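You operate a simulated robot arm through the tools that you are given. There is no shell and no other tool. Be economical: measure what you need, move in short steps, check, and stop when the job is done.

You are at the controls of a simulated robot arm. One attempt, no reset.

TASK
Pack the blue and yellow pieces in the game box, zero both scores.
Fine: lid shut. Set down upright: blue piece, yellow piece.

It is judged by the outcome, as a careful person would: the job done as asked, and still so three seconds after it is handed in. It fails if anything else is knocked over, pushed out of place, dropped, spilled or broken. A push-on lid holds only when it is set on centred and level and pressed home; a screw cap is set on level and turned clockwise until tight.

THE ROBOT
A 7-joint arm with a two-finger parallel gripper, fixed in place. Base frame: the origin is at the foot of the arm, x ahead of it, y to its left, z up. Lengths are in mm, angles in degrees, forces in N, time in s.
With the tool pointing down near the work surface it reaches from about 300 to 740 mm from the base axis. Its first joint turns from -115.0 to 115.0 degrees. Payload 3.91 kg.
Tool frame: the origin (TCP) lies between the finger pads and is the grasp point; the fingertips stand 30 mm ahead of it; z points along the fingers, y is the line along which they close. Largest opening 110 mm; finger width 20, thickness 10; the body of the gripper, 48 by 112 mm, starts 55 mm behind the TCP.
Orientation is that of the tool frame in the base frame, as [roll, pitch, yaw] about the fixed x, y, z axes, in that order (R = Rz(yaw) Ry(pitch) Rx(roll)). With the fingers straight down and closing along the base's y, the tool's x points along the base's -x, its y along +y and its z along -z.

THE INTERFACE
- The arm moves only by the tool move_arm. Its arguments are lists of equal length, an entry for each row: "claw": the finger opening in mm, from 0 to 110; "offset": the shift along the tool's x, y, z in mm, a list of three; "rotation": the turn, a rotation vector about the tool's x, y, z in degrees, a list of three. In form: {"claw": [claw, ...], "offset": [[dx, dy, dz], ...], "rotation": [[rx, ry, rz], ...]}. A call has 1 to 10 rows; each row is the pose to reach, as a shift and turn from the pose commanded when the call began, along the tool's axes at that moment. A row lasts 0.2 s, in which the tool goes at most 50 mm and 8.6 degrees; a call with a longer step from one row to the next is refused whole, and so is a gripper value outside its range. Where a pose cannot be reached the arm comes as near as it can. A force on the tool above 40 N (or 10 N above the force at the start of the call, whichever is more), or a blocked arm, ends the call early, and 0.2 s more pass. The fingers move at their own pace (about 108 mm/s each) and stop on an object; they squeeze with about 24 N. The grip force told is the motor's: it shows also when the fingers shut on nothing. Time passes only in rows, and 0.2 s behind the last, so rows that repeat a pose let the fingers close. The reply holds the time, the measured pose of the TCP, the force on the tool along the base axes, the opening and the grip force, in the units named above and with some noise, with the torque about the TCP (base axes, N m) and any sound that the robot's microphone picked up.
- Cameras (640 x 400 px; columns grow to the right, rows downward): "scene" is fixed at [47.7, 649.8, 1581.2]; the picture's right is [-0.68, -0.73, 0.00], its down [-0.40, 0.38, -0.84] and it looks along [0.61, -0.57, -0.55] (base axes); focal length 370 px, centre (320, 200). "wrist" rides on the gripper at [72, 17, -103] in the tool frame; the picture's right is [-0.23, 0.97, 0.00], its down [-0.76, -0.18, -0.62] and it looks along [-0.61, -0.14, 0.78] (tool axes); focal length 222 px, centre (320, 200). There is no depth. A picture from a camera that has moved, and an enlarged one, comes with that camera's place and axes in the base frame and with its lens.
- camera(camera): a new picture of that camera. No time passes.
- move_column(by): slides the trunk up (or, below 0, down) by that many mm; the arm rides with it, the base frame stays. It gives what a move gives, with no picture.
- enlarge(camera, box): a new picture of the part [left, top, right, bottom] of that camera's present view, enlarged. No time passes.
- job_done(): hands the job in; it is judged then, once.

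Go step by step. Nothing tells you positions but the pictures and the camera data: compare them with the known pose of the tool, close in by small moves and look again before you grip or let go. The budget is 120 turns and 76 pictures, counting those below and the enlarged ones. Unless the task says otherwise, let go and move clear before handing in, and close with one line.

The tools are called as name(argument=value, ...) on one line, values as JSON. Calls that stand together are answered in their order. move_arm: Moves the arm, as the interface text tells. Its arguments: {"type":"object","properties":{"claw":{"type":"array","items":{"type":"number"}},"offset":{"type":"array","items":{"type":"array","items":{"type":"number"}}},"rotation":{"type":"array","items":{"type":"array","items":{"type":"number"}}}},"required":["claw","offset","rotation"]} The other tools are called the same way: move_column (by) slides the trunk up or down; camera (camera) takes a picture; enlarge (camera, box) takes an enlarged picture of a part of a camera's view; job_done () hands the job in.

At the start:

```text
time_s: 0.0
position: [461.6, -95.5, 1256.5]
tool_rot: [-179.9, 0.0, -179.9]
ft_force: [0.0, -0.2, 0.3]
moment: [0.02, -0.02, -0.04]
gripper_width: 110.0
grasp_force: 0.0
trunk travel left (down, up): [-825.0, 165.0]
```

scene: 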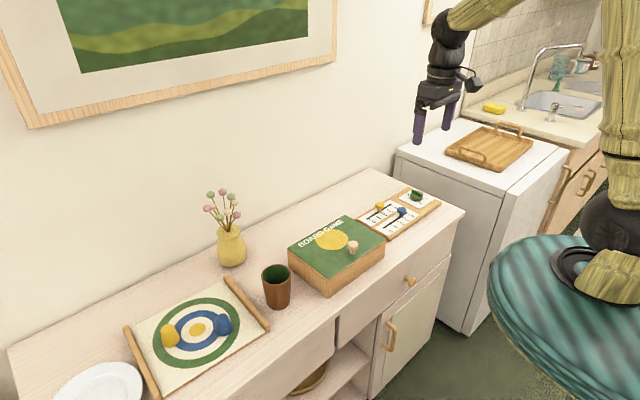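
wrist: 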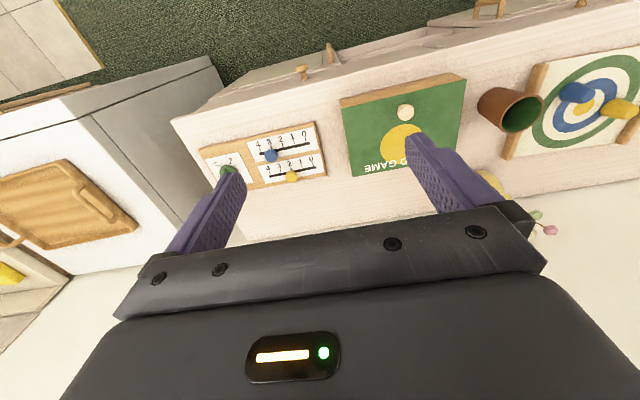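

I see a game box with a green lid (with a knob), a target board with blue and yellow pieces, and a scoreboard with sliders. I'll look closer first.

enlarge(camera="scene", box=[350, 170, 450, 250])

enlarge(camera="scene", box=[270, 200, 400, 300])

enlarge(camera="scene", box=[110, 260, 300, 400])

enlarge(camera="wrist", box=[180, 110, 340, 200])

```text
5.00 times, centred on (400, 210) of scene
camera zoom: at [47.7, 649.8, 1581.2], right [-0.68, -0.73, 0.0], down [-0.4, 0.38, -0.84], along [0.61, -0.57, -0.55], focal length 1851 px, centre (-80, 150)
```

zoom: 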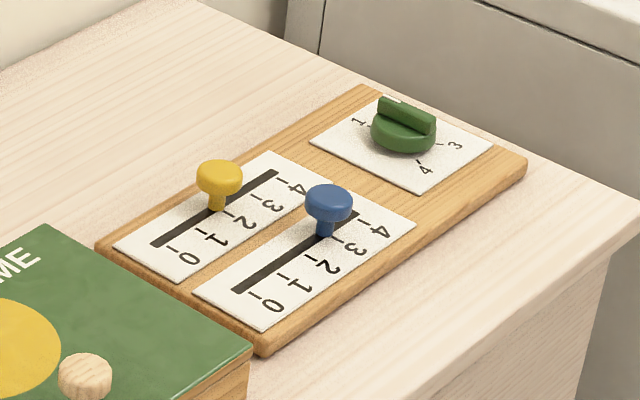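

```text
4.00 times, centred on (335, 250) of scene
camera zoom: at [47.7, 649.8, 1581.2], right [-0.68, -0.73, 0.0], down [-0.4, 0.38, -0.84], along [0.61, -0.57, -0.55], focal length 1481 px, centre (260, 0)
```

zoom: 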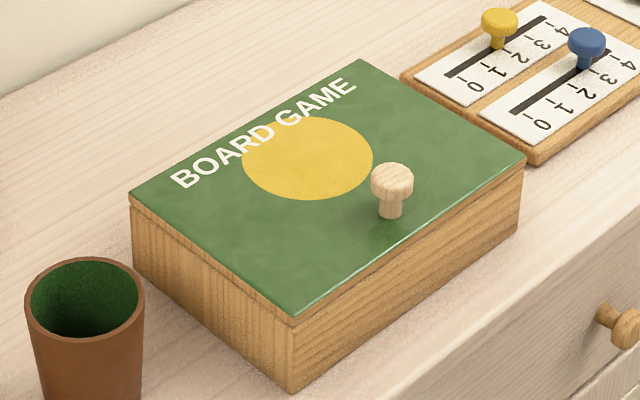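

```text
2.86 times, centred on (205, 330) of scene
camera zoom: at [47.7, 649.8, 1581.2], right [-0.68, -0.73, 0.0], down [-0.4, 0.38, -0.84], along [0.61, -0.57, -0.55], focal length 1058 px, centre (649, -171)
```

zoom: 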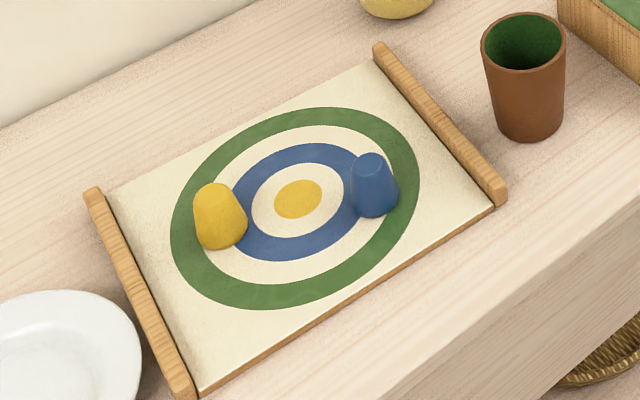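

```text
4.00 times, centred on (260, 155) of wrist
camera zoom: at [389.6, -79.8, 1359.4], right [0.23, 0.97, 0.0], down [0.76, -0.18, 0.62], along [0.61, -0.14, -0.78], focal length 888 px, centre (560, 380)
```

zoom: 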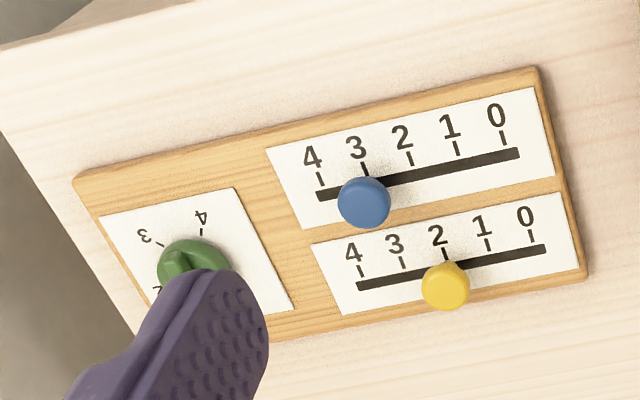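

The knob of the lid is about (559, 49, 920), the score sliders lie near (650, -220, 860), and the table top is at about z 825. I lower the trunk for a closer view.

move_column(by=-200)

camera(camera="wrist")

```text
time_s: 2.2
position: [460.8, -96.4, 1056.0]
tool_rot: [-180.0, -0.1, 180.0]
ft_force: [0.4, -0.4, 0.2]
moment: [-0.02, -0.02, -0.01]
gripper_width: 110.3
grasp_force: 0.0
trunk travel left (down, up): [-625.0, 365.0]
```

```text
69 pictures are left
camera wrist: at [389.5, -79.8, 1159.4], right [0.23, 0.97, 0.0], down [0.76, -0.18, 0.62], along [0.61, -0.14, -0.78], focal length 222 px, centre (320, 200)
```

wrist: 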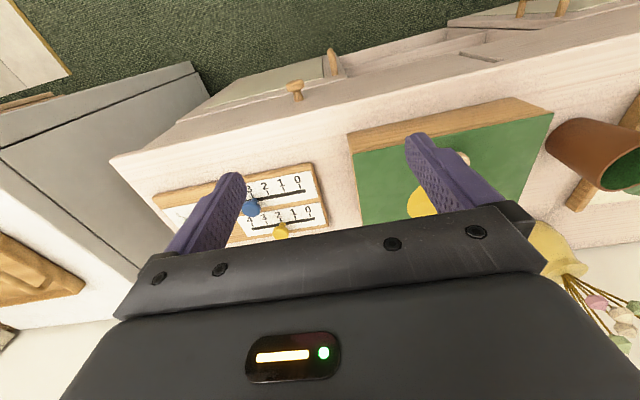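

Blue slider knob is near (611,-255), yellow near (679,-225); zero lies toward +y for both. I go above the blue one.

move_arm(claw=[60, 60, 60, 60, 60, 60, 60], offset=[[-25, -26, 19], [-50, -53, 38], [-75, -79, 57], [-100, -106, 76], [-125, -132, 96], [-150, -158, 116], [-150, -158, 116]], rotation=[[0, 0, 0], [0, 0, 0], [0, 0, 0], [0, 0, 0], [0, 0, 0], [0, 0, 0], [0, 0, 0]])

camera(camera="wrist")

enlarge(camera="scene", box=[340, 130, 460, 250])

```text
time_s: 3.8
position: [612.2, -253.5, 941.7]
tool_rot: [-179.9, -0.1, 180.0]
ft_force: [0.5, 0.6, 0.2]
moment: [-0.01, 0.01, -0.01]
gripper_width: 59.9
grasp_force: 0.0
trunk travel left (down, up): [-625.0, 365.0]
```

```text
68 pictures are left
camera wrist: at [540.1, -237.5, 1044.8], right [0.23, 0.97, 0.0], down [0.76, -0.18, 0.62], along [0.61, -0.14, -0.78], focal length 222 px, centre (320, 200)
```

wrist: 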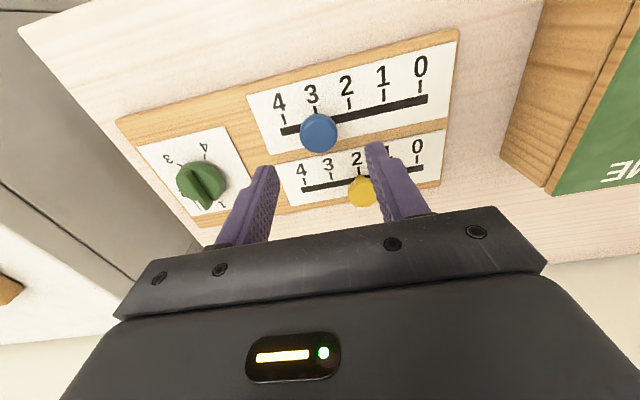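

```text
3.33 times, centred on (400, 190) of scene
camera zoom: at [47.7, 649.8, 1581.2], right [-0.68, -0.73, 0.0], down [-0.4, 0.38, -0.84], along [0.61, -0.57, -0.55], focal length 1234 px, centre (53, 233)
```

zoom: 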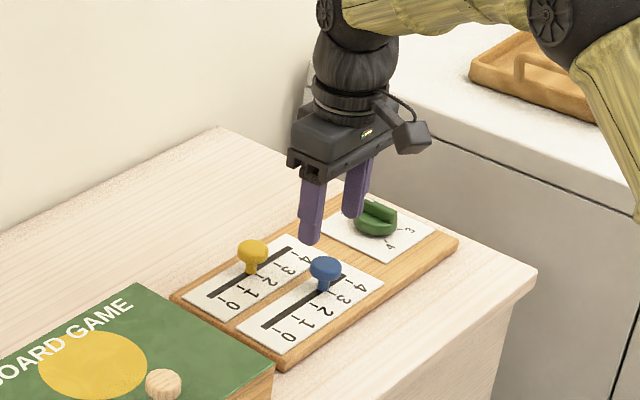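

The blue knob sits right below the TCP at z about 863. I descend until the fingertips straddle it, then close.

move_arm(claw=[60, 60, 60, 10, 10, 10], offset=[[0, 0, 30], [0, -1, 55], [0, -1, 66], [0, -1, 66], [0, -1, 66], [0, -1, 66]], rotation=[[0, 0, 0], [0, 0, 0], [0, 0, 0], [0, 0, 0], [0, 0, 0], [0, 0, 0]])

camera(camera="wrist")

```text
time_s: 5.2
position: [611.6, -255.0, 874.2]
tool_rot: [180.0, -0.1, 180.0]
ft_force: [-0.3, 0.0, -3.6]
moment: [0.13, -0.21, 0.05]
gripper_width: 31.3
grasp_force: 44.8
trunk travel left (down, up): [-625.0, 365.0]
```

```text
66 pictures are left
camera wrist: at [539.4, -238.7, 978.3], right [0.23, 0.97, 0.0], down [0.76, -0.18, 0.62], along [0.61, -0.14, -0.78], focal length 222 px, centre (320, 200)
```

wrist: 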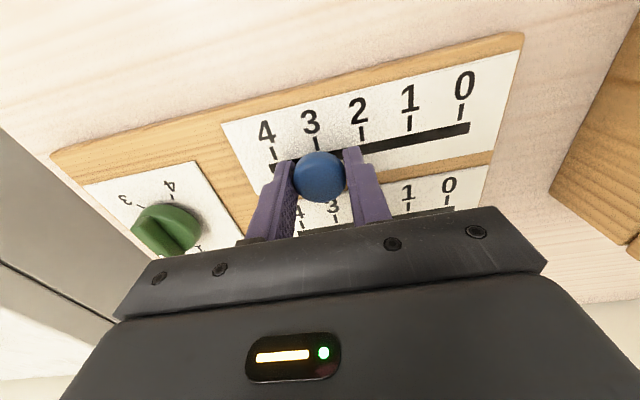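

Blue slider gripped. I drag it toward 0 (about +91 mm in y).

move_arm(claw=[10, 10, 10, 10, 10, 10, 10, 10], offset=[[0, 12, 0], [0, 25, 0], [0, 38, 0], [0, 51, 0], [0, 64, 0], [0, 77, 0], [0, 86, 0], [0, 91, 0]], rotation=[[0, 0, 0], [0, 0, 0], [0, 0, 0], [0, 0, 0], [0, 0, 0], [0, 0, 0], [0, 0, 0], [0, 0, 0]])

camera(camera="wrist")

```text
time_s: 7.0
position: [609.9, -163.2, 875.6]
tool_rot: [-179.8, 0.1, -179.9]
ft_force: [5.0, 0.3, 4.3]
moment: [0.18, -0.32, 0.07]
gripper_width: 31.6
grasp_force: 44.9
trunk travel left (down, up): [-625.0, 365.0]
```

```text
65 pictures are left
camera wrist: at [538.9, -148.4, 978.0], right [0.23, 0.97, 0.0], down [0.76, -0.18, 0.63], along [0.61, -0.14, -0.78], focal length 222 px, centre (320, 200)
```

wrist: 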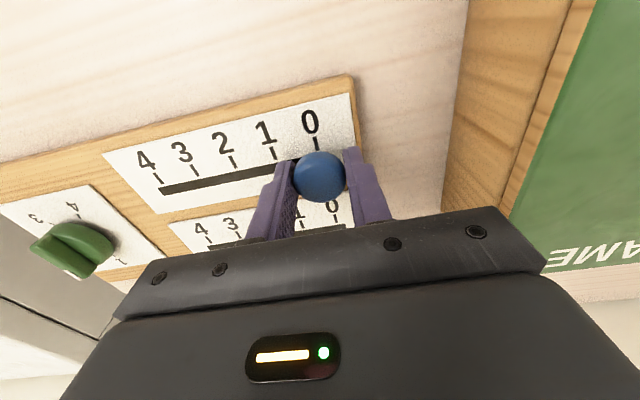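

Blue is at 0, aligned with the tick. I release, rise, and go above the yellow slider.

move_arm(claw=[55, 55, 55, 60, 60, 60, 60], offset=[[0, 0, 0], [0, 0, 0], [0, 0, -35], [0, 0, -66], [-30, -30, -66], [-68, -62, -66], [-68, -62, -66]], rotation=[[0, 0, 0], [0, 0, 0], [0, 0, 0], [0, 0, 0], [0, 0, 0], [0, 0, 0], [0, 0, 0]])

camera(camera="wrist")

```text
time_s: 8.6
position: [679.2, -229.3, 940.5]
tool_rot: [-179.8, 0.0, -180.0]
ft_force: [0.2, 0.3, 0.1]
moment: [-0.01, 0.03, 0.01]
gripper_width: 60.0
grasp_force: 0.0
trunk travel left (down, up): [-625.0, 365.0]
```

```text
64 pictures are left
camera wrist: at [607.3, -211.5, 1044.0], right [0.23, 0.97, 0.0], down [0.76, -0.18, 0.62], along [0.61, -0.14, -0.78], focal length 222 px, centre (320, 200)
```

wrist: 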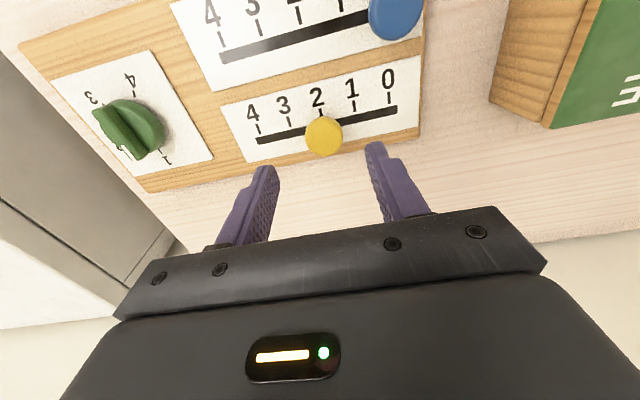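

Yellow knob at about (682,-225). Fine-adjust, descend and grip.

move_arm(claw=[60, 60, 60, 10, 10, 10], offset=[[-2, 4, 30], [-2, 4, 55], [-2, 4, 65], [-2, 4, 65], [-2, 4, 65], [-2, 4, 65]], rotation=[[0, 0, 0], [0, 0, 0], [0, 0, 0], [0, 0, 0], [0, 0, 0], [0, 0, 0]])

camera(camera="wrist")

```text
time_s: 10.0
position: [680.9, -223.4, 874.2]
tool_rot: [180.0, 0.0, 179.9]
ft_force: [-0.1, -2.2, -4.9]
moment: [0.08, -0.37, -0.02]
gripper_width: 31.7
grasp_force: 44.9
trunk travel left (down, up): [-625.0, 365.0]
```

```text
63 pictures are left
camera wrist: at [609.6, -207.4, 977.2], right [0.23, 0.97, 0.0], down [0.76, -0.18, 0.62], along [0.61, -0.14, -0.78], focal length 222 px, centre (320, 200)
```

wrist: 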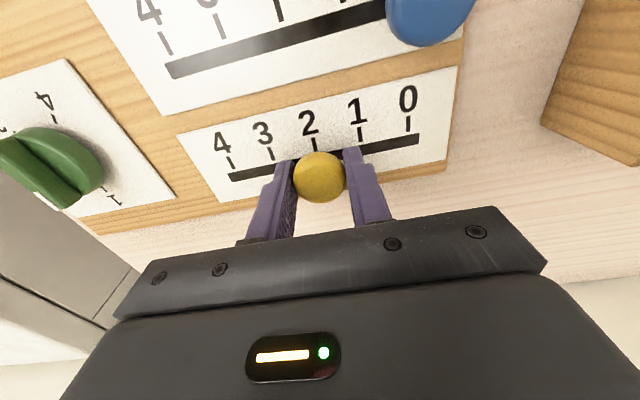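

Gripped at 2. Drag +61 mm to 0.

move_arm(claw=[10, 10, 10, 10, 10, 10], offset=[[0, 12, 0], [0, 25, 0], [0.5, 38, 0], [1, 49, 0], [1, 57, 0], [1, 61.5, 0]], rotation=[[0, 0, 0], [0, 0, 0], [0, 0, 0], [0, 0, 0], [0, 0, 0], [0, 0, 0]])

camera(camera="wrist")

```text
time_s: 11.4
position: [681.2, -164.0, 873.3]
tool_rot: [-179.8, 0.0, 179.9]
ft_force: [8.4, -12.7, -10.7]
moment: [0.24, -0.22, 0.33]
gripper_width: 32.1
grasp_force: 44.8
trunk travel left (down, up): [-625.0, 365.0]
```

```text
62 pictures are left
camera wrist: at [609.6, -147.9, 977.2], right [0.23, 0.97, 0.0], down [0.76, -0.18, 0.62], along [0.61, -0.15, -0.78], focal length 222 px, centre (320, 200)
```

wrist: 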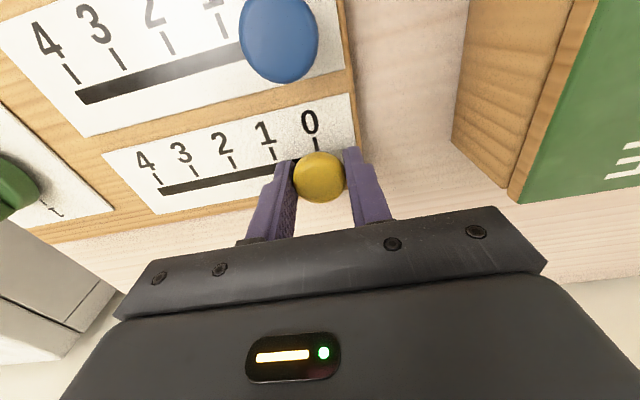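

Yellow hit its stop at 0. Release, rise, and move to overlook the box.

move_arm(claw=[55, 55, 55, 60, 60, 60, 60, 60, 60], offset=[[0, -1, 0], [0, -1, 0], [0, -1, -40], [0, 0, -80], [20, 20, -120], [50, 50, -146], [80, 85, -146], [110, 120, -146], [130, 155, -146]], rotation=[[0, 0, 0], [0, 0, 0], [0, 0, 0], [0, 0, 0], [0, 0, 0], [0, 0, 0], [0, 0, 0], [0, 0, 0], [0, 0, 0]])

camera(camera="wrist")

camera(camera="scene")

```text
time_s: 13.4
position: [547.3, -3.4, 1021.4]
tool_rot: [-179.8, 0.1, -180.0]
ft_force: [0.9, -0.2, 0.3]
moment: [0.02, 0.0, 0.03]
gripper_width: 59.8
grasp_force: 0.1
trunk travel left (down, up): [-625.0, 365.0]
```

```text
61 pictures are left
camera wrist: at [477.2, 12.2, 1125.1], right [0.23, 0.97, 0.0], down [0.76, -0.18, 0.62], along [0.61, -0.14, -0.78], focal length 222 px, centre (320, 200)
```

wrist: 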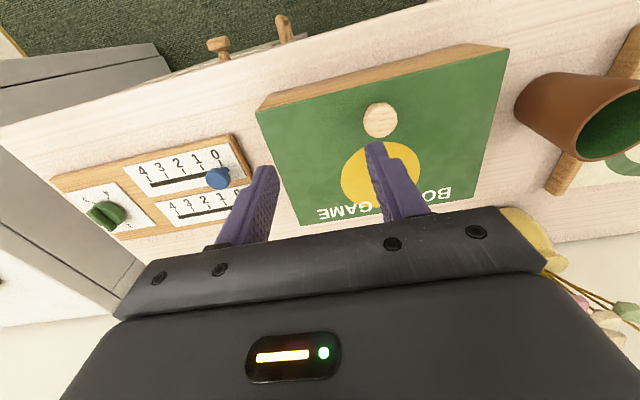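

```text
60 pictures are left
```

scene: 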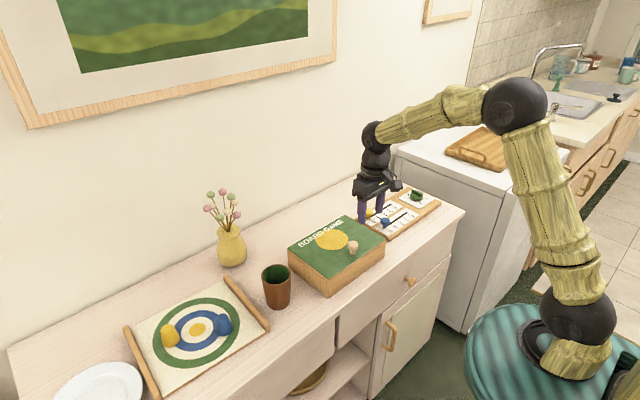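

The lid spans about x 531–692, y −67 to 164, with the knob near the front edge at (557, 51), so it could be hinged at the back. I look closer.

enlarge(camera="scene", box=[280, 200, 400, 300])

enlarge(camera="wrist", box=[240, 30, 560, 230])

```text
4.00 times, centred on (340, 250) of scene
camera zoom: at [47.7, 649.8, 1581.2], right [-0.68, -0.73, 0.0], down [-0.4, 0.38, -0.84], along [0.61, -0.57, -0.55], focal length 1481 px, centre (240, 0)
```

zoom: 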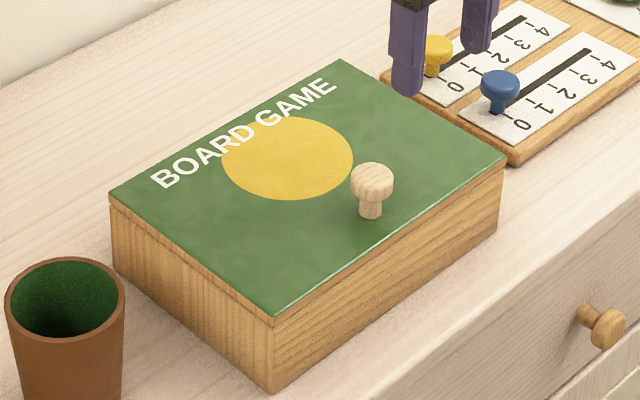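

```text
2.00 times, centred on (400, 130) of wrist
camera zoom: at [477.2, 12.2, 1125.1], right [0.23, 0.97, 0.0], down [0.76, -0.18, 0.62], along [0.61, -0.14, -0.78], focal length 444 px, centre (160, 340)
```

zoom: 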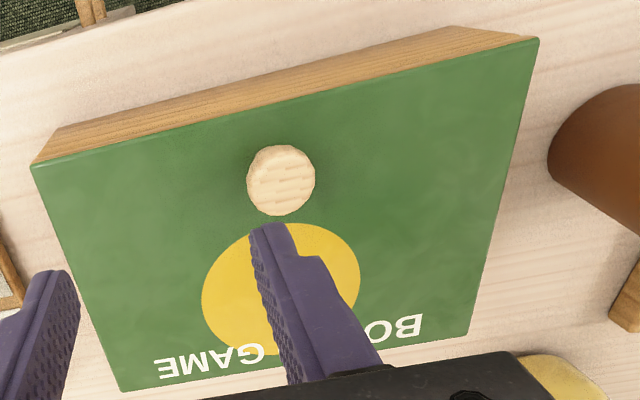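

The knob is at the front edge, suggesting a lid hinged at the back. I move over the knob and descend to grip it (fingers closing along y).

move_arm(claw=[60, 60, 60, 60, 60, 60], offset=[[-5, 27, 0], [-10, 54, 0], [-10, 54, 30], [-10, 54, 60], [-10, 54, 85], [-10, 54, 92]], rotation=[[0, 0, 0], [0, 0, 0], [0, 0, 0], [0, 0, 0], [0, 0, 0], [0, 0, 0]])

camera(camera="wrist")

enlarge(camera="scene", box=[280, 180, 400, 300])

```text
time_s: 14.8
position: [562.6, 49.0, 929.8]
tool_rot: [-179.9, 0.0, 180.0]
ft_force: [0.4, 0.7, 0.5]
moment: [-0.04, -0.03, 0.01]
gripper_width: 59.9
grasp_force: 0.1
trunk travel left (down, up): [-625.0, 365.0]
```

```text
57 pictures are left
camera wrist: at [490.3, 65.5, 1032.6], right [0.23, 0.97, 0.0], down [0.76, -0.18, 0.62], along [0.61, -0.14, -0.78], focal length 222 px, centre (320, 200)
```

wrist: 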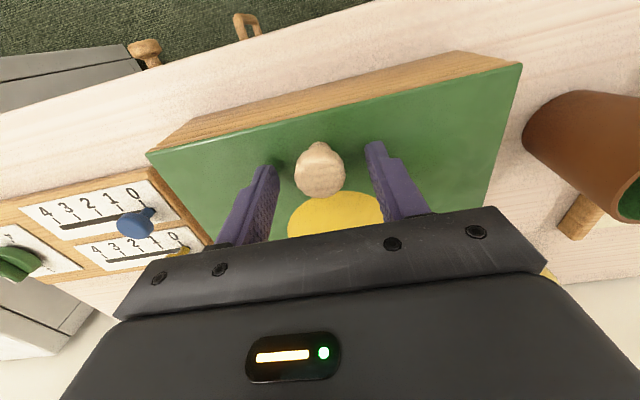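

```text
3.33 times, centred on (340, 240) of scene
camera zoom: at [47.7, 649.8, 1581.2], right [-0.68, -0.73, 0.0], down [-0.4, 0.38, -0.84], along [0.61, -0.57, -0.55], focal length 1234 px, centre (253, 67)
```

zoom: 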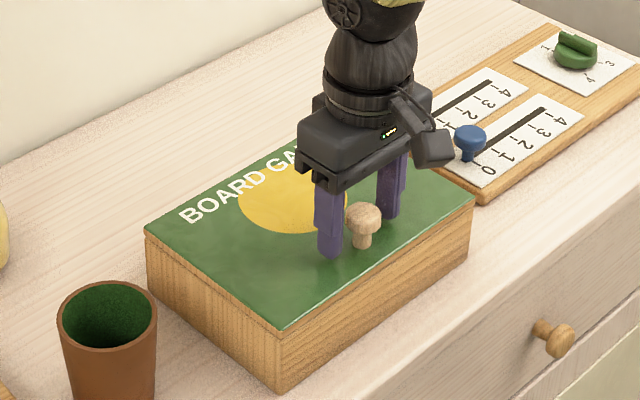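

Shift 5 mm toward the robot to centre on the knob, then close.

move_arm(claw=[60, 60, 15, 15, 15], offset=[[6, 1.5, 0], [6, 1.5, 4], [6, 1.5, 4], [6, 1.5, 4], [6, 1.5, 4]], rotation=[[0, 0, 0], [0, 0, 0], [0, 0, 0], [0, 0, 0], [0, 0, 0]])

move_arm(claw=[15, 15, 15], offset=[[0, 0, -4], [-0.5, 0, -9], [-1, 0, -15]], rotation=[[0, 0, 0], [0, 0, 0], [0, 0, 0]])

enlarge(camera="scene", box=[280, 180, 400, 300])

```text
time_s: 16.0
position: [554.0, 49.1, 925.7]
tool_rot: [-179.9, 0.0, 180.0]
ft_force: [0.7, 0.8, 0.7]
moment: [0.13, 0.0, -0.02]
gripper_width: 29.5
grasp_force: 23.8
trunk travel left (down, up): [-625.0, 365.0]
```

```text
time_s: 16.8
position: [555.4, 49.5, 938.8]
tool_rot: [-179.9, -0.2, -180.0]
ft_force: [0.4, 1.5, -5.5]
moment: [0.15, 0.7, 0.03]
gripper_width: 29.9
grasp_force: 23.8
trunk travel left (down, up): [-625.0, 365.0]
```

```text
3.33 times, centred on (340, 240) of scene
camera zoom: at [47.7, 649.8, 1581.2], right [-0.68, -0.73, 0.0], down [-0.4, 0.38, -0.84], along [0.61, -0.57, -0.55], focal length 1234 px, centre (253, 67)
```

zoom: 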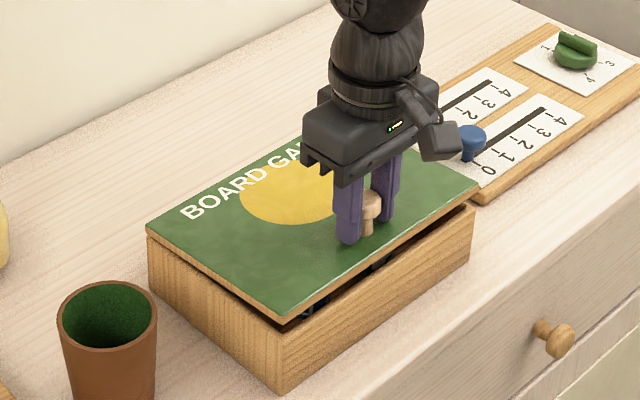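

The rear edge stays down: it is a hinged lid. I follow the arc about the hinge line (x≈692, z≈888).

move_arm(claw=[15, 15, 15, 15, 15], offset=[[-7.8, 0, -21.1], [-19.8, 0, -41.8], [-35.1, 0, -60.1], [-53.4, 0, -75.4], [-74.1, 0, -87.4]], rotation=[[0, 0, 0], [0, 0, 0], [0, 0, 0], [0, 0, 0], [0, 0, 0]])

camera(camera="wrist")

enlarge(camera="scene", box=[270, 130, 420, 300])

```text
time_s: 18.0
position: [628.6, 49.4, 1028.0]
tool_rot: [-180.0, -0.1, 180.0]
ft_force: [-1.3, -1.2, -7.2]
moment: [-0.04, 0.57, 0.07]
gripper_width: 29.7
grasp_force: 24.4
trunk travel left (down, up): [-625.0, 365.0]
```

```text
54 pictures are left
camera wrist: at [557.5, 66.3, 1131.0], right [0.23, 0.97, 0.0], down [0.76, -0.18, 0.62], along [0.61, -0.14, -0.78], focal length 222 px, centre (320, 200)
```

wrist: 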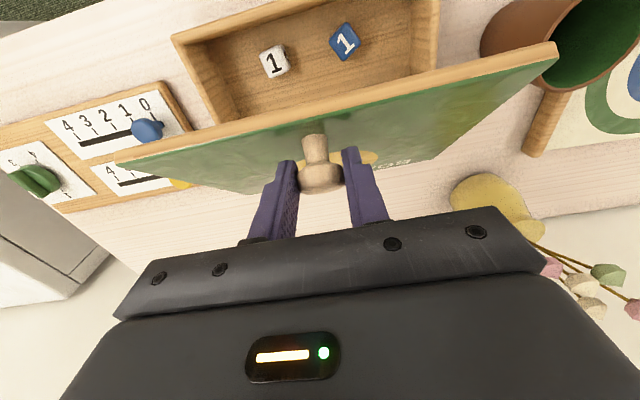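

```text
2.35 times, centred on (345, 215) of scene
camera zoom: at [47.7, 649.8, 1581.2], right [-0.68, -0.73, 0.0], down [-0.4, 0.38, -0.84], along [0.61, -0.57, -0.55], focal length 871 px, centre (261, 165)
```

zoom: 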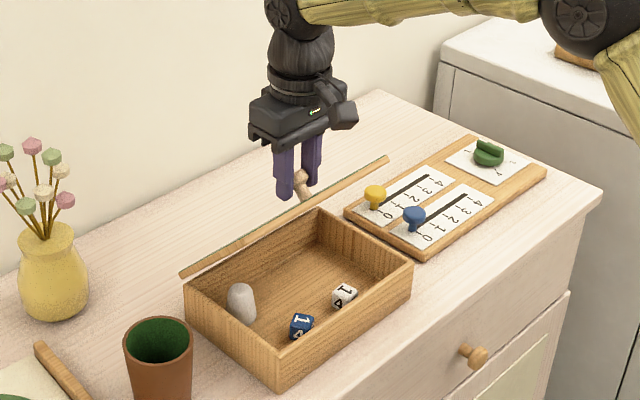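

The box holds dice and a grey piece, with free room. I continue the arc past vertical.

move_arm(claw=[15, 15, 15, 15, 15], offset=[[-22.4, 0, -8.1], [-46, 0, -12.3], [-69.8, 0, -12.3], [-86, 0, -9.5], [-86, 0, -9.5]], rotation=[[0, 0, 0], [0, 0, 0], [0, 0, 0], [0, 0, 0], [0, 0, 0]])

camera(camera="wrist")

enlarge(camera="scene", box=[270, 130, 420, 300])

```text
time_s: 19.2
position: [714.9, 49.7, 1040.6]
tool_rot: [-180.0, 0.5, -179.9]
ft_force: [-6.0, 2.8, 20.6]
moment: [0.07, -0.07, -0.01]
gripper_width: 29.4
grasp_force: 23.7
trunk travel left (down, up): [-625.0, 365.0]
```

```text
52 pictures are left
camera wrist: at [642.0, 66.2, 1143.7], right [0.23, 0.97, 0.0], down [0.76, -0.18, 0.63], along [0.61, -0.14, -0.78], focal length 222 px, centre (320, 200)
```

wrist: 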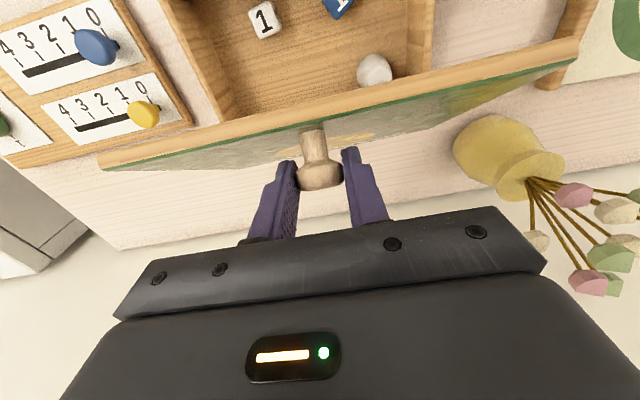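

```text
2.35 times, centred on (345, 215) of scene
camera zoom: at [47.7, 649.8, 1581.2], right [-0.68, -0.73, 0.0], down [-0.4, 0.38, -0.84], along [0.61, -0.57, -0.55], focal length 871 px, centre (261, 165)
```

zoom: 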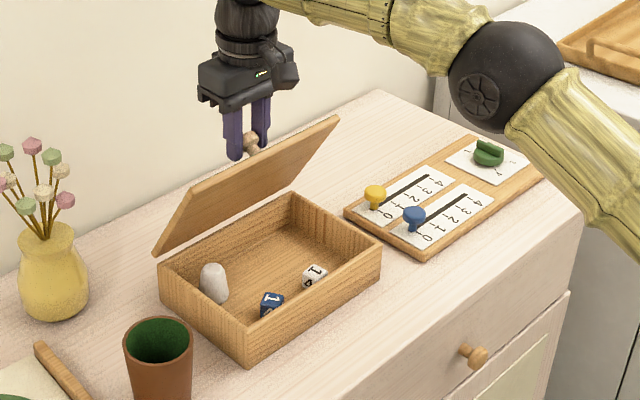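

The box got dragged about 58 mm toward the wall because my arc radius was too small (true hinge ≈ x 702, radius ≈147). I'll lower the lid back, then use the knob with the lid shut to pull the box back to its place, and reopen with the right arc.

move_arm(claw=[15, 15, 15, 15, 15, 15], offset=[[0, 0, -3], [17.1, 0, 3.8], [39.3, 0, 16.6], [58.9, 0, 33.1], [75.4, 0, 52.7], [88.2, 0, 74.9]], rotation=[[0, 0, 0], [0, 0, 0], [0, 0, 0], [0, 0, 0], [0, 0, 0], [0, 0, 0]])

enlarge(camera="scene", box=[270, 130, 420, 300])

```text
time_s: 20.6
position: [625.4, 49.2, 960.7]
tool_rot: [-179.8, -0.2, -180.0]
ft_force: [-5.8, 0.5, 2.2]
moment: [0.02, 0.14, -0.03]
gripper_width: 30.0
grasp_force: 24.2
trunk travel left (down, up): [-625.0, 365.0]
```

```text
2.35 times, centred on (345, 215) of scene
camera zoom: at [47.7, 649.8, 1581.2], right [-0.68, -0.73, 0.0], down [-0.4, 0.38, -0.84], along [0.61, -0.57, -0.55], focal length 871 px, centre (261, 165)
```

zoom: 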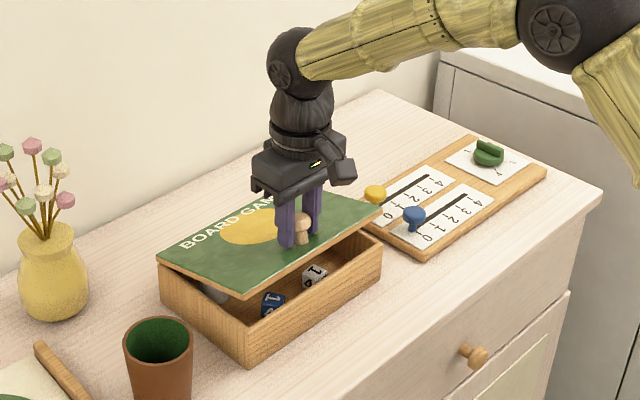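

Continue lowering to closed.

move_arm(claw=[15, 15, 15, 15], offset=[[5, 0, 12], [8.8, 0, 24], [11, 0, 33], [11.5, 0, 36]], rotation=[[0, 0, 0], [0, 0, 0], [0, 0, 0], [0, 0, 0]])

enlarge(camera="scene", box=[270, 130, 420, 300])

```text
time_s: 21.6
position: [613.2, 49.9, 927.5]
tool_rot: [-179.9, 0.0, -179.8]
ft_force: [-4.2, 1.0, 5.5]
moment: [0.18, -0.63, -0.05]
gripper_width: 30.0
grasp_force: 23.9
trunk travel left (down, up): [-625.0, 365.0]
```

```text
2.35 times, centred on (345, 215) of scene
camera zoom: at [47.7, 649.8, 1581.2], right [-0.68, -0.73, 0.0], down [-0.4, 0.38, -0.84], along [0.61, -0.57, -0.55], focal length 871 px, centre (261, 165)
```

zoom: 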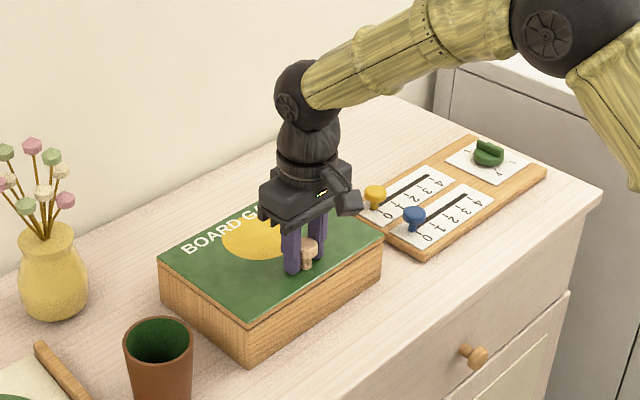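

Lid shut. Now pull the box back toward the robot by 58 mm slowly.

move_arm(claw=[15, 15, 15, 15, 15, 15, 15, 15, 15, 15], offset=[[3, 0, 1], [9, 0, 1], [15, 0, 1], [22, 0, 1], [29, 0, 1], [36, 0, 1], [43, 0, 1], [50, 0, 1], [56, 0, 1], [59, 0, 1]], rotation=[[0, 0, 0], [0, 0, 0], [0, 0, 0], [0, 0, 0], [0, 0, 0], [0, 0, 0], [0, 0, 0], [0, 0, 0], [0, 0, 0], [0, 0, 0]])

enlarge(camera="scene", box=[270, 130, 420, 300])

```text
time_s: 23.8
position: [557.2, 50.4, 924.1]
tool_rot: [-179.8, 0.0, -180.0]
ft_force: [4.5, -0.2, 1.5]
moment: [0.13, -0.44, 0.0]
gripper_width: 29.5
grasp_force: 24.9
trunk travel left (down, up): [-625.0, 365.0]
```

```text
2.35 times, centred on (345, 215) of scene
camera zoom: at [47.7, 649.8, 1581.2], right [-0.68, -0.73, 0.0], down [-0.4, 0.38, -0.84], along [0.61, -0.57, -0.55], focal length 871 px, centre (261, 165)
```

zoom: 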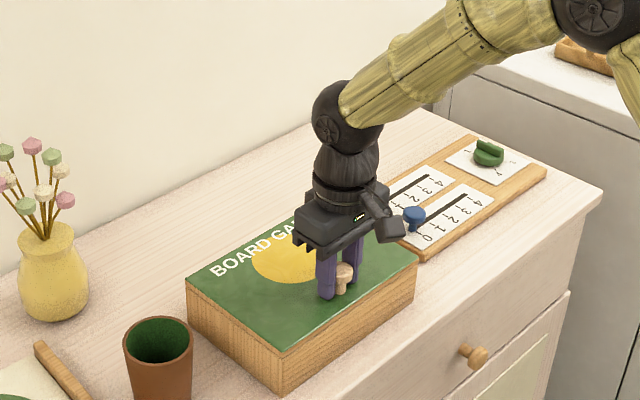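

The box is back in place. Reopen with the corrected arc (radius 148), first to about 50°.

move_arm(claw=[15, 15, 15, 15, 15, 15], offset=[[-1, 0, -12], [-6.9, 0, -26.6], [-17.8, 0, -50], [-32.6, 0, -71.1], [-50.9, 0, -89.4], [-72, 0, -104.2]], rotation=[[0, 0, 0], [0, 0, 0], [0, 0, 0], [0, 0, 0], [0, 0, 0], [0, 0, 0]])

enlarge(camera="scene", box=[270, 130, 420, 300])

```text
time_s: 25.2
position: [628.8, 51.0, 1027.6]
tool_rot: [-179.9, -0.1, 180.0]
ft_force: [-1.1, -0.4, -7.7]
moment: [-0.05, 0.56, 0.04]
gripper_width: 29.8
grasp_force: 24.0
trunk travel left (down, up): [-625.0, 365.0]
```

```text
2.35 times, centred on (345, 215) of scene
camera zoom: at [47.7, 649.8, 1581.2], right [-0.68, -0.73, 0.0], down [-0.4, 0.38, -0.84], along [0.61, -0.57, -0.55], focal length 871 px, centre (261, 165)
```

zoom: 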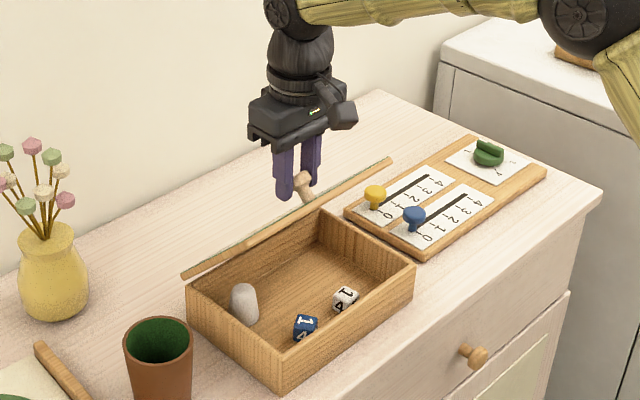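

Good, box unmoved. Continue to about 70° and check.

move_arm(claw=[15, 15, 15, 15], offset=[[-12, 0, -7], [-23.4, 0, -12.5], [-36, 0, -17], [-48.3, 0, -20]], rotation=[[0, 0, 0], [0, 0, 0], [0, 0, 0], [0, 0, 0]])

enlarge(camera="scene", box=[270, 130, 420, 300])

```text
time_s: 26.2
position: [679.0, 52.4, 1049.4]
tool_rot: [-179.9, -0.1, -180.0]
ft_force: [-1.1, 0.2, -7.1]
moment: [0.02, 0.28, 0.02]
gripper_width: 29.7
grasp_force: 23.8
trunk travel left (down, up): [-625.0, 365.0]
```

```text
2.35 times, centred on (345, 215) of scene
camera zoom: at [47.7, 649.8, 1581.2], right [-0.68, -0.73, 0.0], down [-0.4, 0.38, -0.84], along [0.61, -0.57, -0.55], focal length 871 px, centre (261, 165)
```

zoom: 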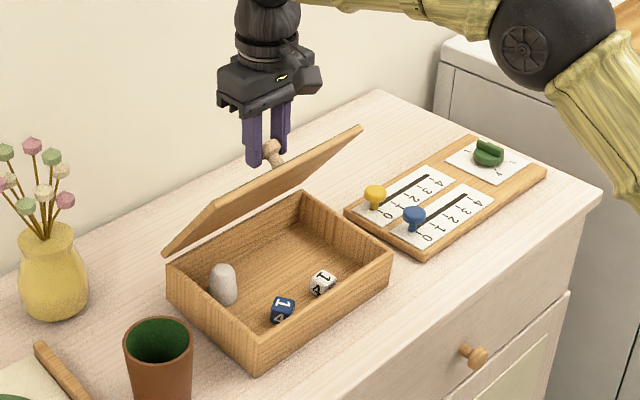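

The box slid again (~37 mm) while the lid stayed near 60°. I check how the knob sits in the fingers before deciding.

camera(camera="wrist")

enlarge(camera="scene", box=[300, 145, 380, 235])

```text
45 pictures are left
camera wrist: at [607.3, 67.8, 1152.6], right [0.23, 0.97, 0.0], down [0.76, -0.18, 0.62], along [0.61, -0.14, -0.78], focal length 222 px, centre (320, 200)
```

wrist: 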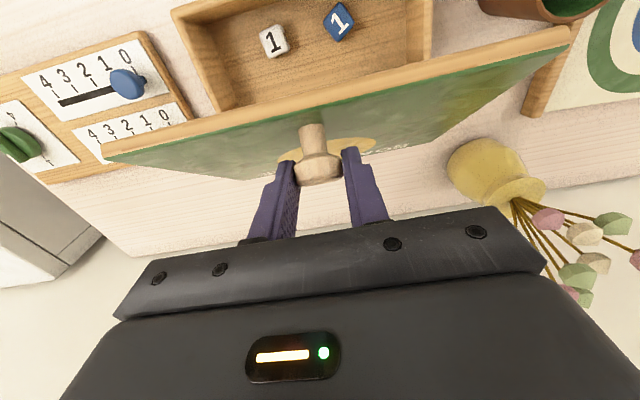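

```text
4.44 times, centred on (340, 190) of scene
camera zoom: at [47.7, 649.8, 1581.2], right [-0.68, -0.73, 0.0], down [-0.4, 0.38, -0.84], along [0.61, -0.57, -0.55], focal length 1645 px, centre (231, 244)
```

zoom: 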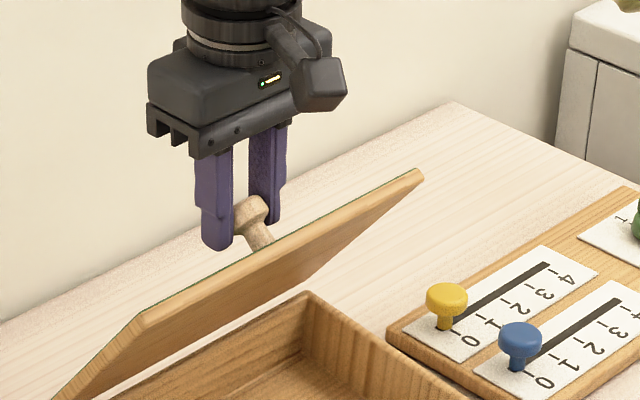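

I close the lid again, and will then bring the box back and reopen with the tool tilting along with the lid so the knob doesn't drag on the pads.

move_arm(claw=[15, 15, 15, 15, 15, 15, 15], offset=[[24.5, 0, 13.9], [44.1, 0, 30.4], [60.6, 0, 50], [73.4, 0, 72.2], [79, 0, 85], [82.2, 0, 96.3], [85, 0, 110]], rotation=[[0, 0, 0], [0, 0, 0], [0, 0, 0], [0, 0, 0], [0, 0, 0], [0, 0, 0], [0, 0, 0]])

enlarge(camera="scene", box=[270, 130, 420, 300])

```text
time_s: 27.8
position: [591.3, 50.7, 938.5]
tool_rot: [-179.9, -0.1, -180.0]
ft_force: [-1.5, 0.7, 0.2]
moment: [0.06, 0.0, -0.06]
gripper_width: 26.6
grasp_force: 23.9
trunk travel left (down, up): [-625.0, 365.0]
```

```text
2.35 times, centred on (345, 215) of scene
camera zoom: at [47.7, 649.8, 1581.2], right [-0.68, -0.73, 0.0], down [-0.4, 0.38, -0.84], along [0.61, -0.57, -0.55], focal length 871 px, centre (261, 165)
```

zoom: 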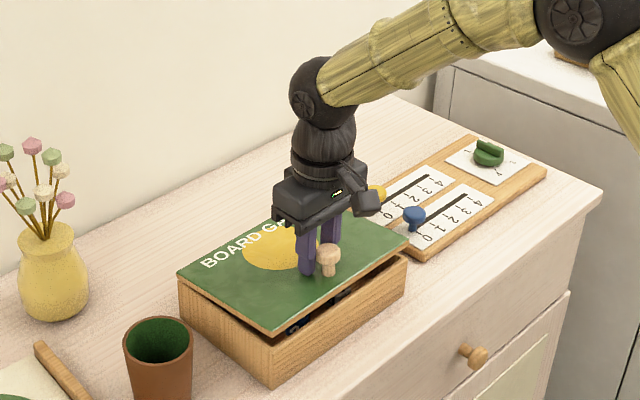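

The fingers slid to the rear of the knob with the lid about 8° open. I release here; the small drop shows whether the hinge holds by itself.

move_arm(claw=[60, 60, 60], offset=[[0, 0, 0], [0, 0, 0], [0, 0, 0]], rotation=[[0, 0, 0], [0, 0, 0], [0, 0, 0]])

enlarge(camera="scene", box=[270, 130, 420, 300])

camera(camera="wrist")

```text
time_s: 28.6
position: [592.0, 49.7, 938.9]
tool_rot: [-179.8, 0.0, -179.9]
ft_force: [0.0, -0.6, 1.1]
moment: [0.0, 0.0, 0.0]
gripper_width: 60.2
grasp_force: 0.0
trunk travel left (down, up): [-625.0, 365.0]
```

```text
2.35 times, centred on (345, 215) of scene
camera zoom: at [47.7, 649.8, 1581.2], right [-0.68, -0.73, 0.0], down [-0.4, 0.38, -0.84], along [0.61, -0.57, -0.55], focal length 871 px, centre (261, 165)
```

zoom: 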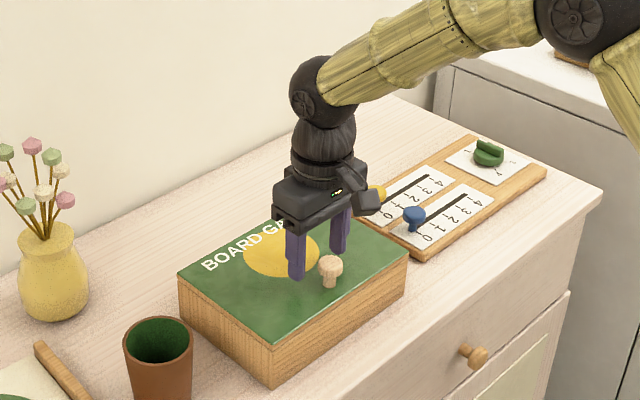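

```text
41 pictures are left
camera wrist: at [519.9, 66.4, 1042.9], right [0.23, 0.97, 0.0], down [0.76, -0.18, 0.62], along [0.61, -0.14, -0.78], focal length 222 px, centre (320, 200)
```

wrist: 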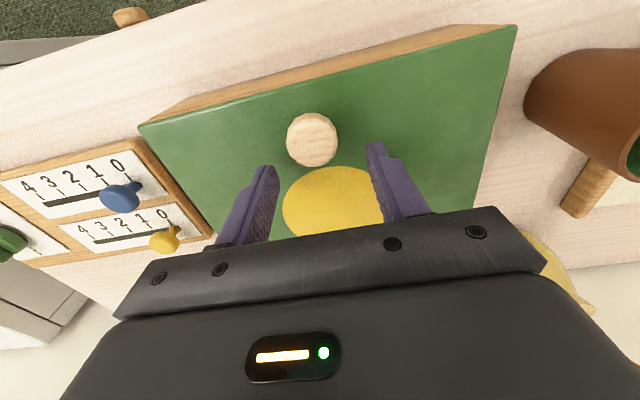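

The hinge swings freely; the pads' friction on the knob plus the light box caused the slide. I'll regrip the knob (now at 571, 50) with the tool tilted 45° forward, so I can rotate with the lid.

move_arm(claw=[60, 60, 60, 60, 60, 60, 60, 60], offset=[[0, 0, -40], [20, 0, -60], [40, 0, -60], [55, 0, -55], [65, 0, -45], [72, 0, -35], [72, 0, -24], [72, 0, -24]], rotation=[[0, 0, 0], [0, -8, 0], [0, -16, 0], [0, -24, 0], [0, -32, 0], [0, -40, 0], [0, -45, 0], [0, -45, 0]])

camera(camera="wrist")

enlarge(camera="scene", box=[270, 150, 420, 300])

```text
time_s: 30.4
position: [519.2, 52.9, 963.7]
tool_rot: [-179.9, 45.1, -179.9]
ft_force: [0.3, -0.6, -0.3]
moment: [-0.01, -0.03, -0.02]
gripper_width: 60.0
grasp_force: 0.1
trunk travel left (down, up): [-625.0, 365.0]
```

```text
40 pictures are left
camera wrist: at [396.3, 67.3, 984.7], right [0.16, 0.97, 0.16], down [0.1, -0.18, 0.98], along [0.98, -0.14, -0.12], focal length 222 px, centre (320, 200)
```

wrist: 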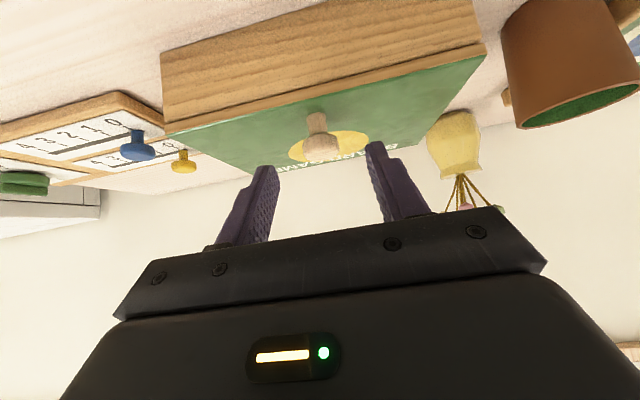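

```text
2.67 times, centred on (345, 225) of scene
camera zoom: at [47.7, 649.8, 1581.2], right [-0.68, -0.73, 0.0], down [-0.4, 0.38, -0.84], along [0.61, -0.57, -0.55], focal length 987 px, centre (253, 133)
```

zoom: 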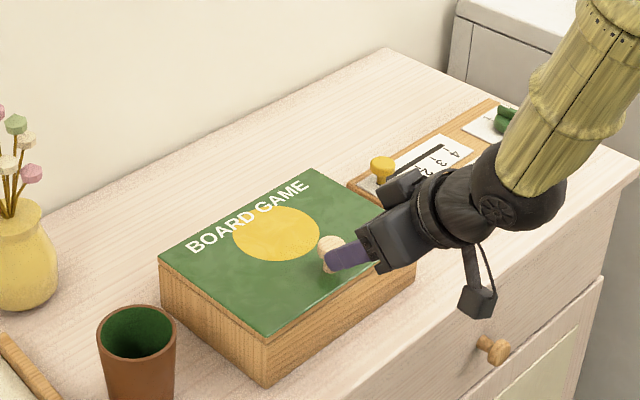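

Aligned. Advance 60 mm along the tool and grip.

move_arm(claw=[60, 60, 60, 15, 15, 15], offset=[[0, -0.5, 25], [0, -1, 50], [0, -1, 60], [0, -1, 60], [0, -1, 60], [0, -1, 60]], rotation=[[0, 0, 0], [0, 0, 0], [0, 0, 0], [0, 0, 0], [0, 0, 0], [0, 0, 0]])

enlarge(camera="scene", box=[310, 200, 400, 280])

camera(camera="wrist")

```text
time_s: 31.8
position: [562.3, 50.0, 921.8]
tool_rot: [180.0, 45.3, -180.0]
ft_force: [-2.3, 2.8, 17.8]
moment: [0.27, -0.54, 0.02]
gripper_width: 29.6
grasp_force: 23.7
trunk travel left (down, up): [-625.0, 365.0]
```

```text
5.00 times, centred on (355, 240) of scene
camera zoom: at [47.7, 649.8, 1581.2], right [-0.68, -0.73, 0.0], down [-0.4, 0.38, -0.84], along [0.61, -0.57, -0.55], focal length 1851 px, centre (145, 0)
```

zoom: 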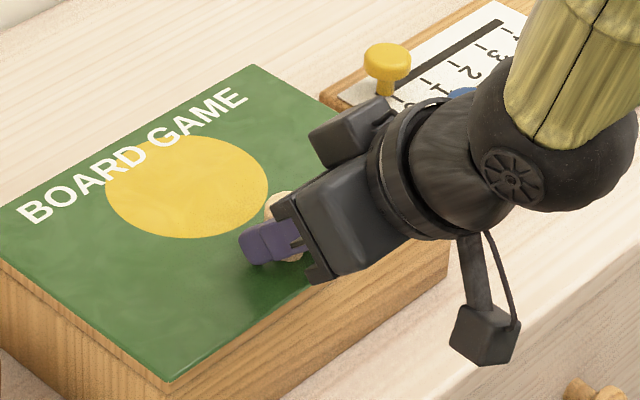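

```text
37 pictures are left
camera wrist: at [438.6, 66.3, 943.2], right [0.16, 0.97, 0.16], down [0.09, -0.18, 0.98], along [0.98, -0.14, -0.12], focal length 222 px, centre (320, 200)
```

wrist: 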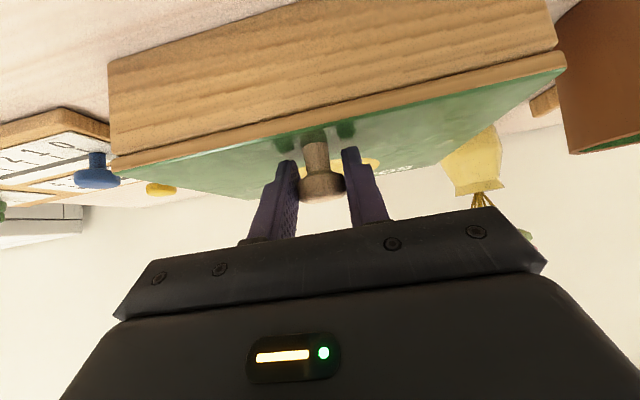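

Gripped. Pull the box back 14 mm, slowly, with the lid shut.

move_arm(claw=[15, 15, 15, 15], offset=[[1, 0, -5], [4, 0, -7.5], [7, 0, -10], [8.5, 0, -11.3]], rotation=[[0, 0, 0], [0, 0, 0], [0, 0, 0], [0, 0, 0]])

enlarge(camera="scene", box=[270, 130, 420, 300])

```text
time_s: 32.8
position: [548.5, 48.3, 921.3]
tool_rot: [-179.9, 45.0, -179.8]
ft_force: [8.3, 1.3, 7.7]
moment: [0.17, 0.35, -0.02]
gripper_width: 29.6
grasp_force: 24.3
trunk travel left (down, up): [-625.0, 365.0]
```

```text
2.35 times, centred on (345, 215) of scene
camera zoom: at [47.7, 649.8, 1581.2], right [-0.68, -0.73, 0.0], down [-0.4, 0.38, -0.84], along [0.61, -0.57, -0.55], focal length 871 px, centre (261, 165)
```

zoom: 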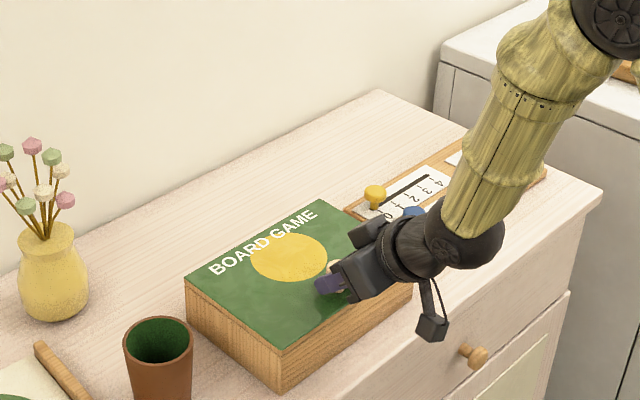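

Box is in place. Now raise the lid to about 50° with fixed tool tilt.

move_arm(claw=[15, 15, 15, 15, 15, 15], offset=[[-12.2, 0, -8], [-23.7, 0, -13.9], [-47.9, 0, -22.8], [-73.3, 0, -27.2], [-99.2, 0, -27.2], [-124.6, 0, -22.8]], rotation=[[0, 0, 0], [0, 0, 0], [0, 0, 0], [0, 0, 0], [0, 0, 0], [0, 0, 0]])

enlarge(camera="scene", box=[270, 130, 420, 300])

```text
time_s: 34.2
position: [621.3, 50.0, 1026.1]
tool_rot: [-180.0, 44.9, -179.9]
ft_force: [-0.4, 1.0, -7.7]
moment: [-0.08, 0.69, 0.07]
gripper_width: 29.7
grasp_force: 24.1
trunk travel left (down, up): [-625.0, 365.0]
```

```text
2.35 times, centred on (345, 215) of scene
camera zoom: at [47.7, 649.8, 1581.2], right [-0.68, -0.73, 0.0], down [-0.4, 0.38, -0.84], along [0.61, -0.57, -0.55], focal length 871 px, centre (261, 165)
```

zoom: 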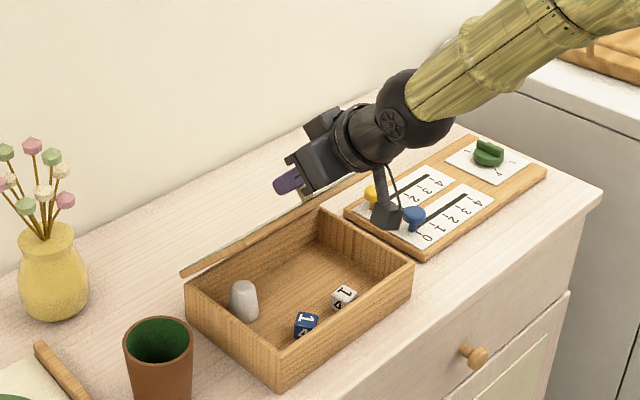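

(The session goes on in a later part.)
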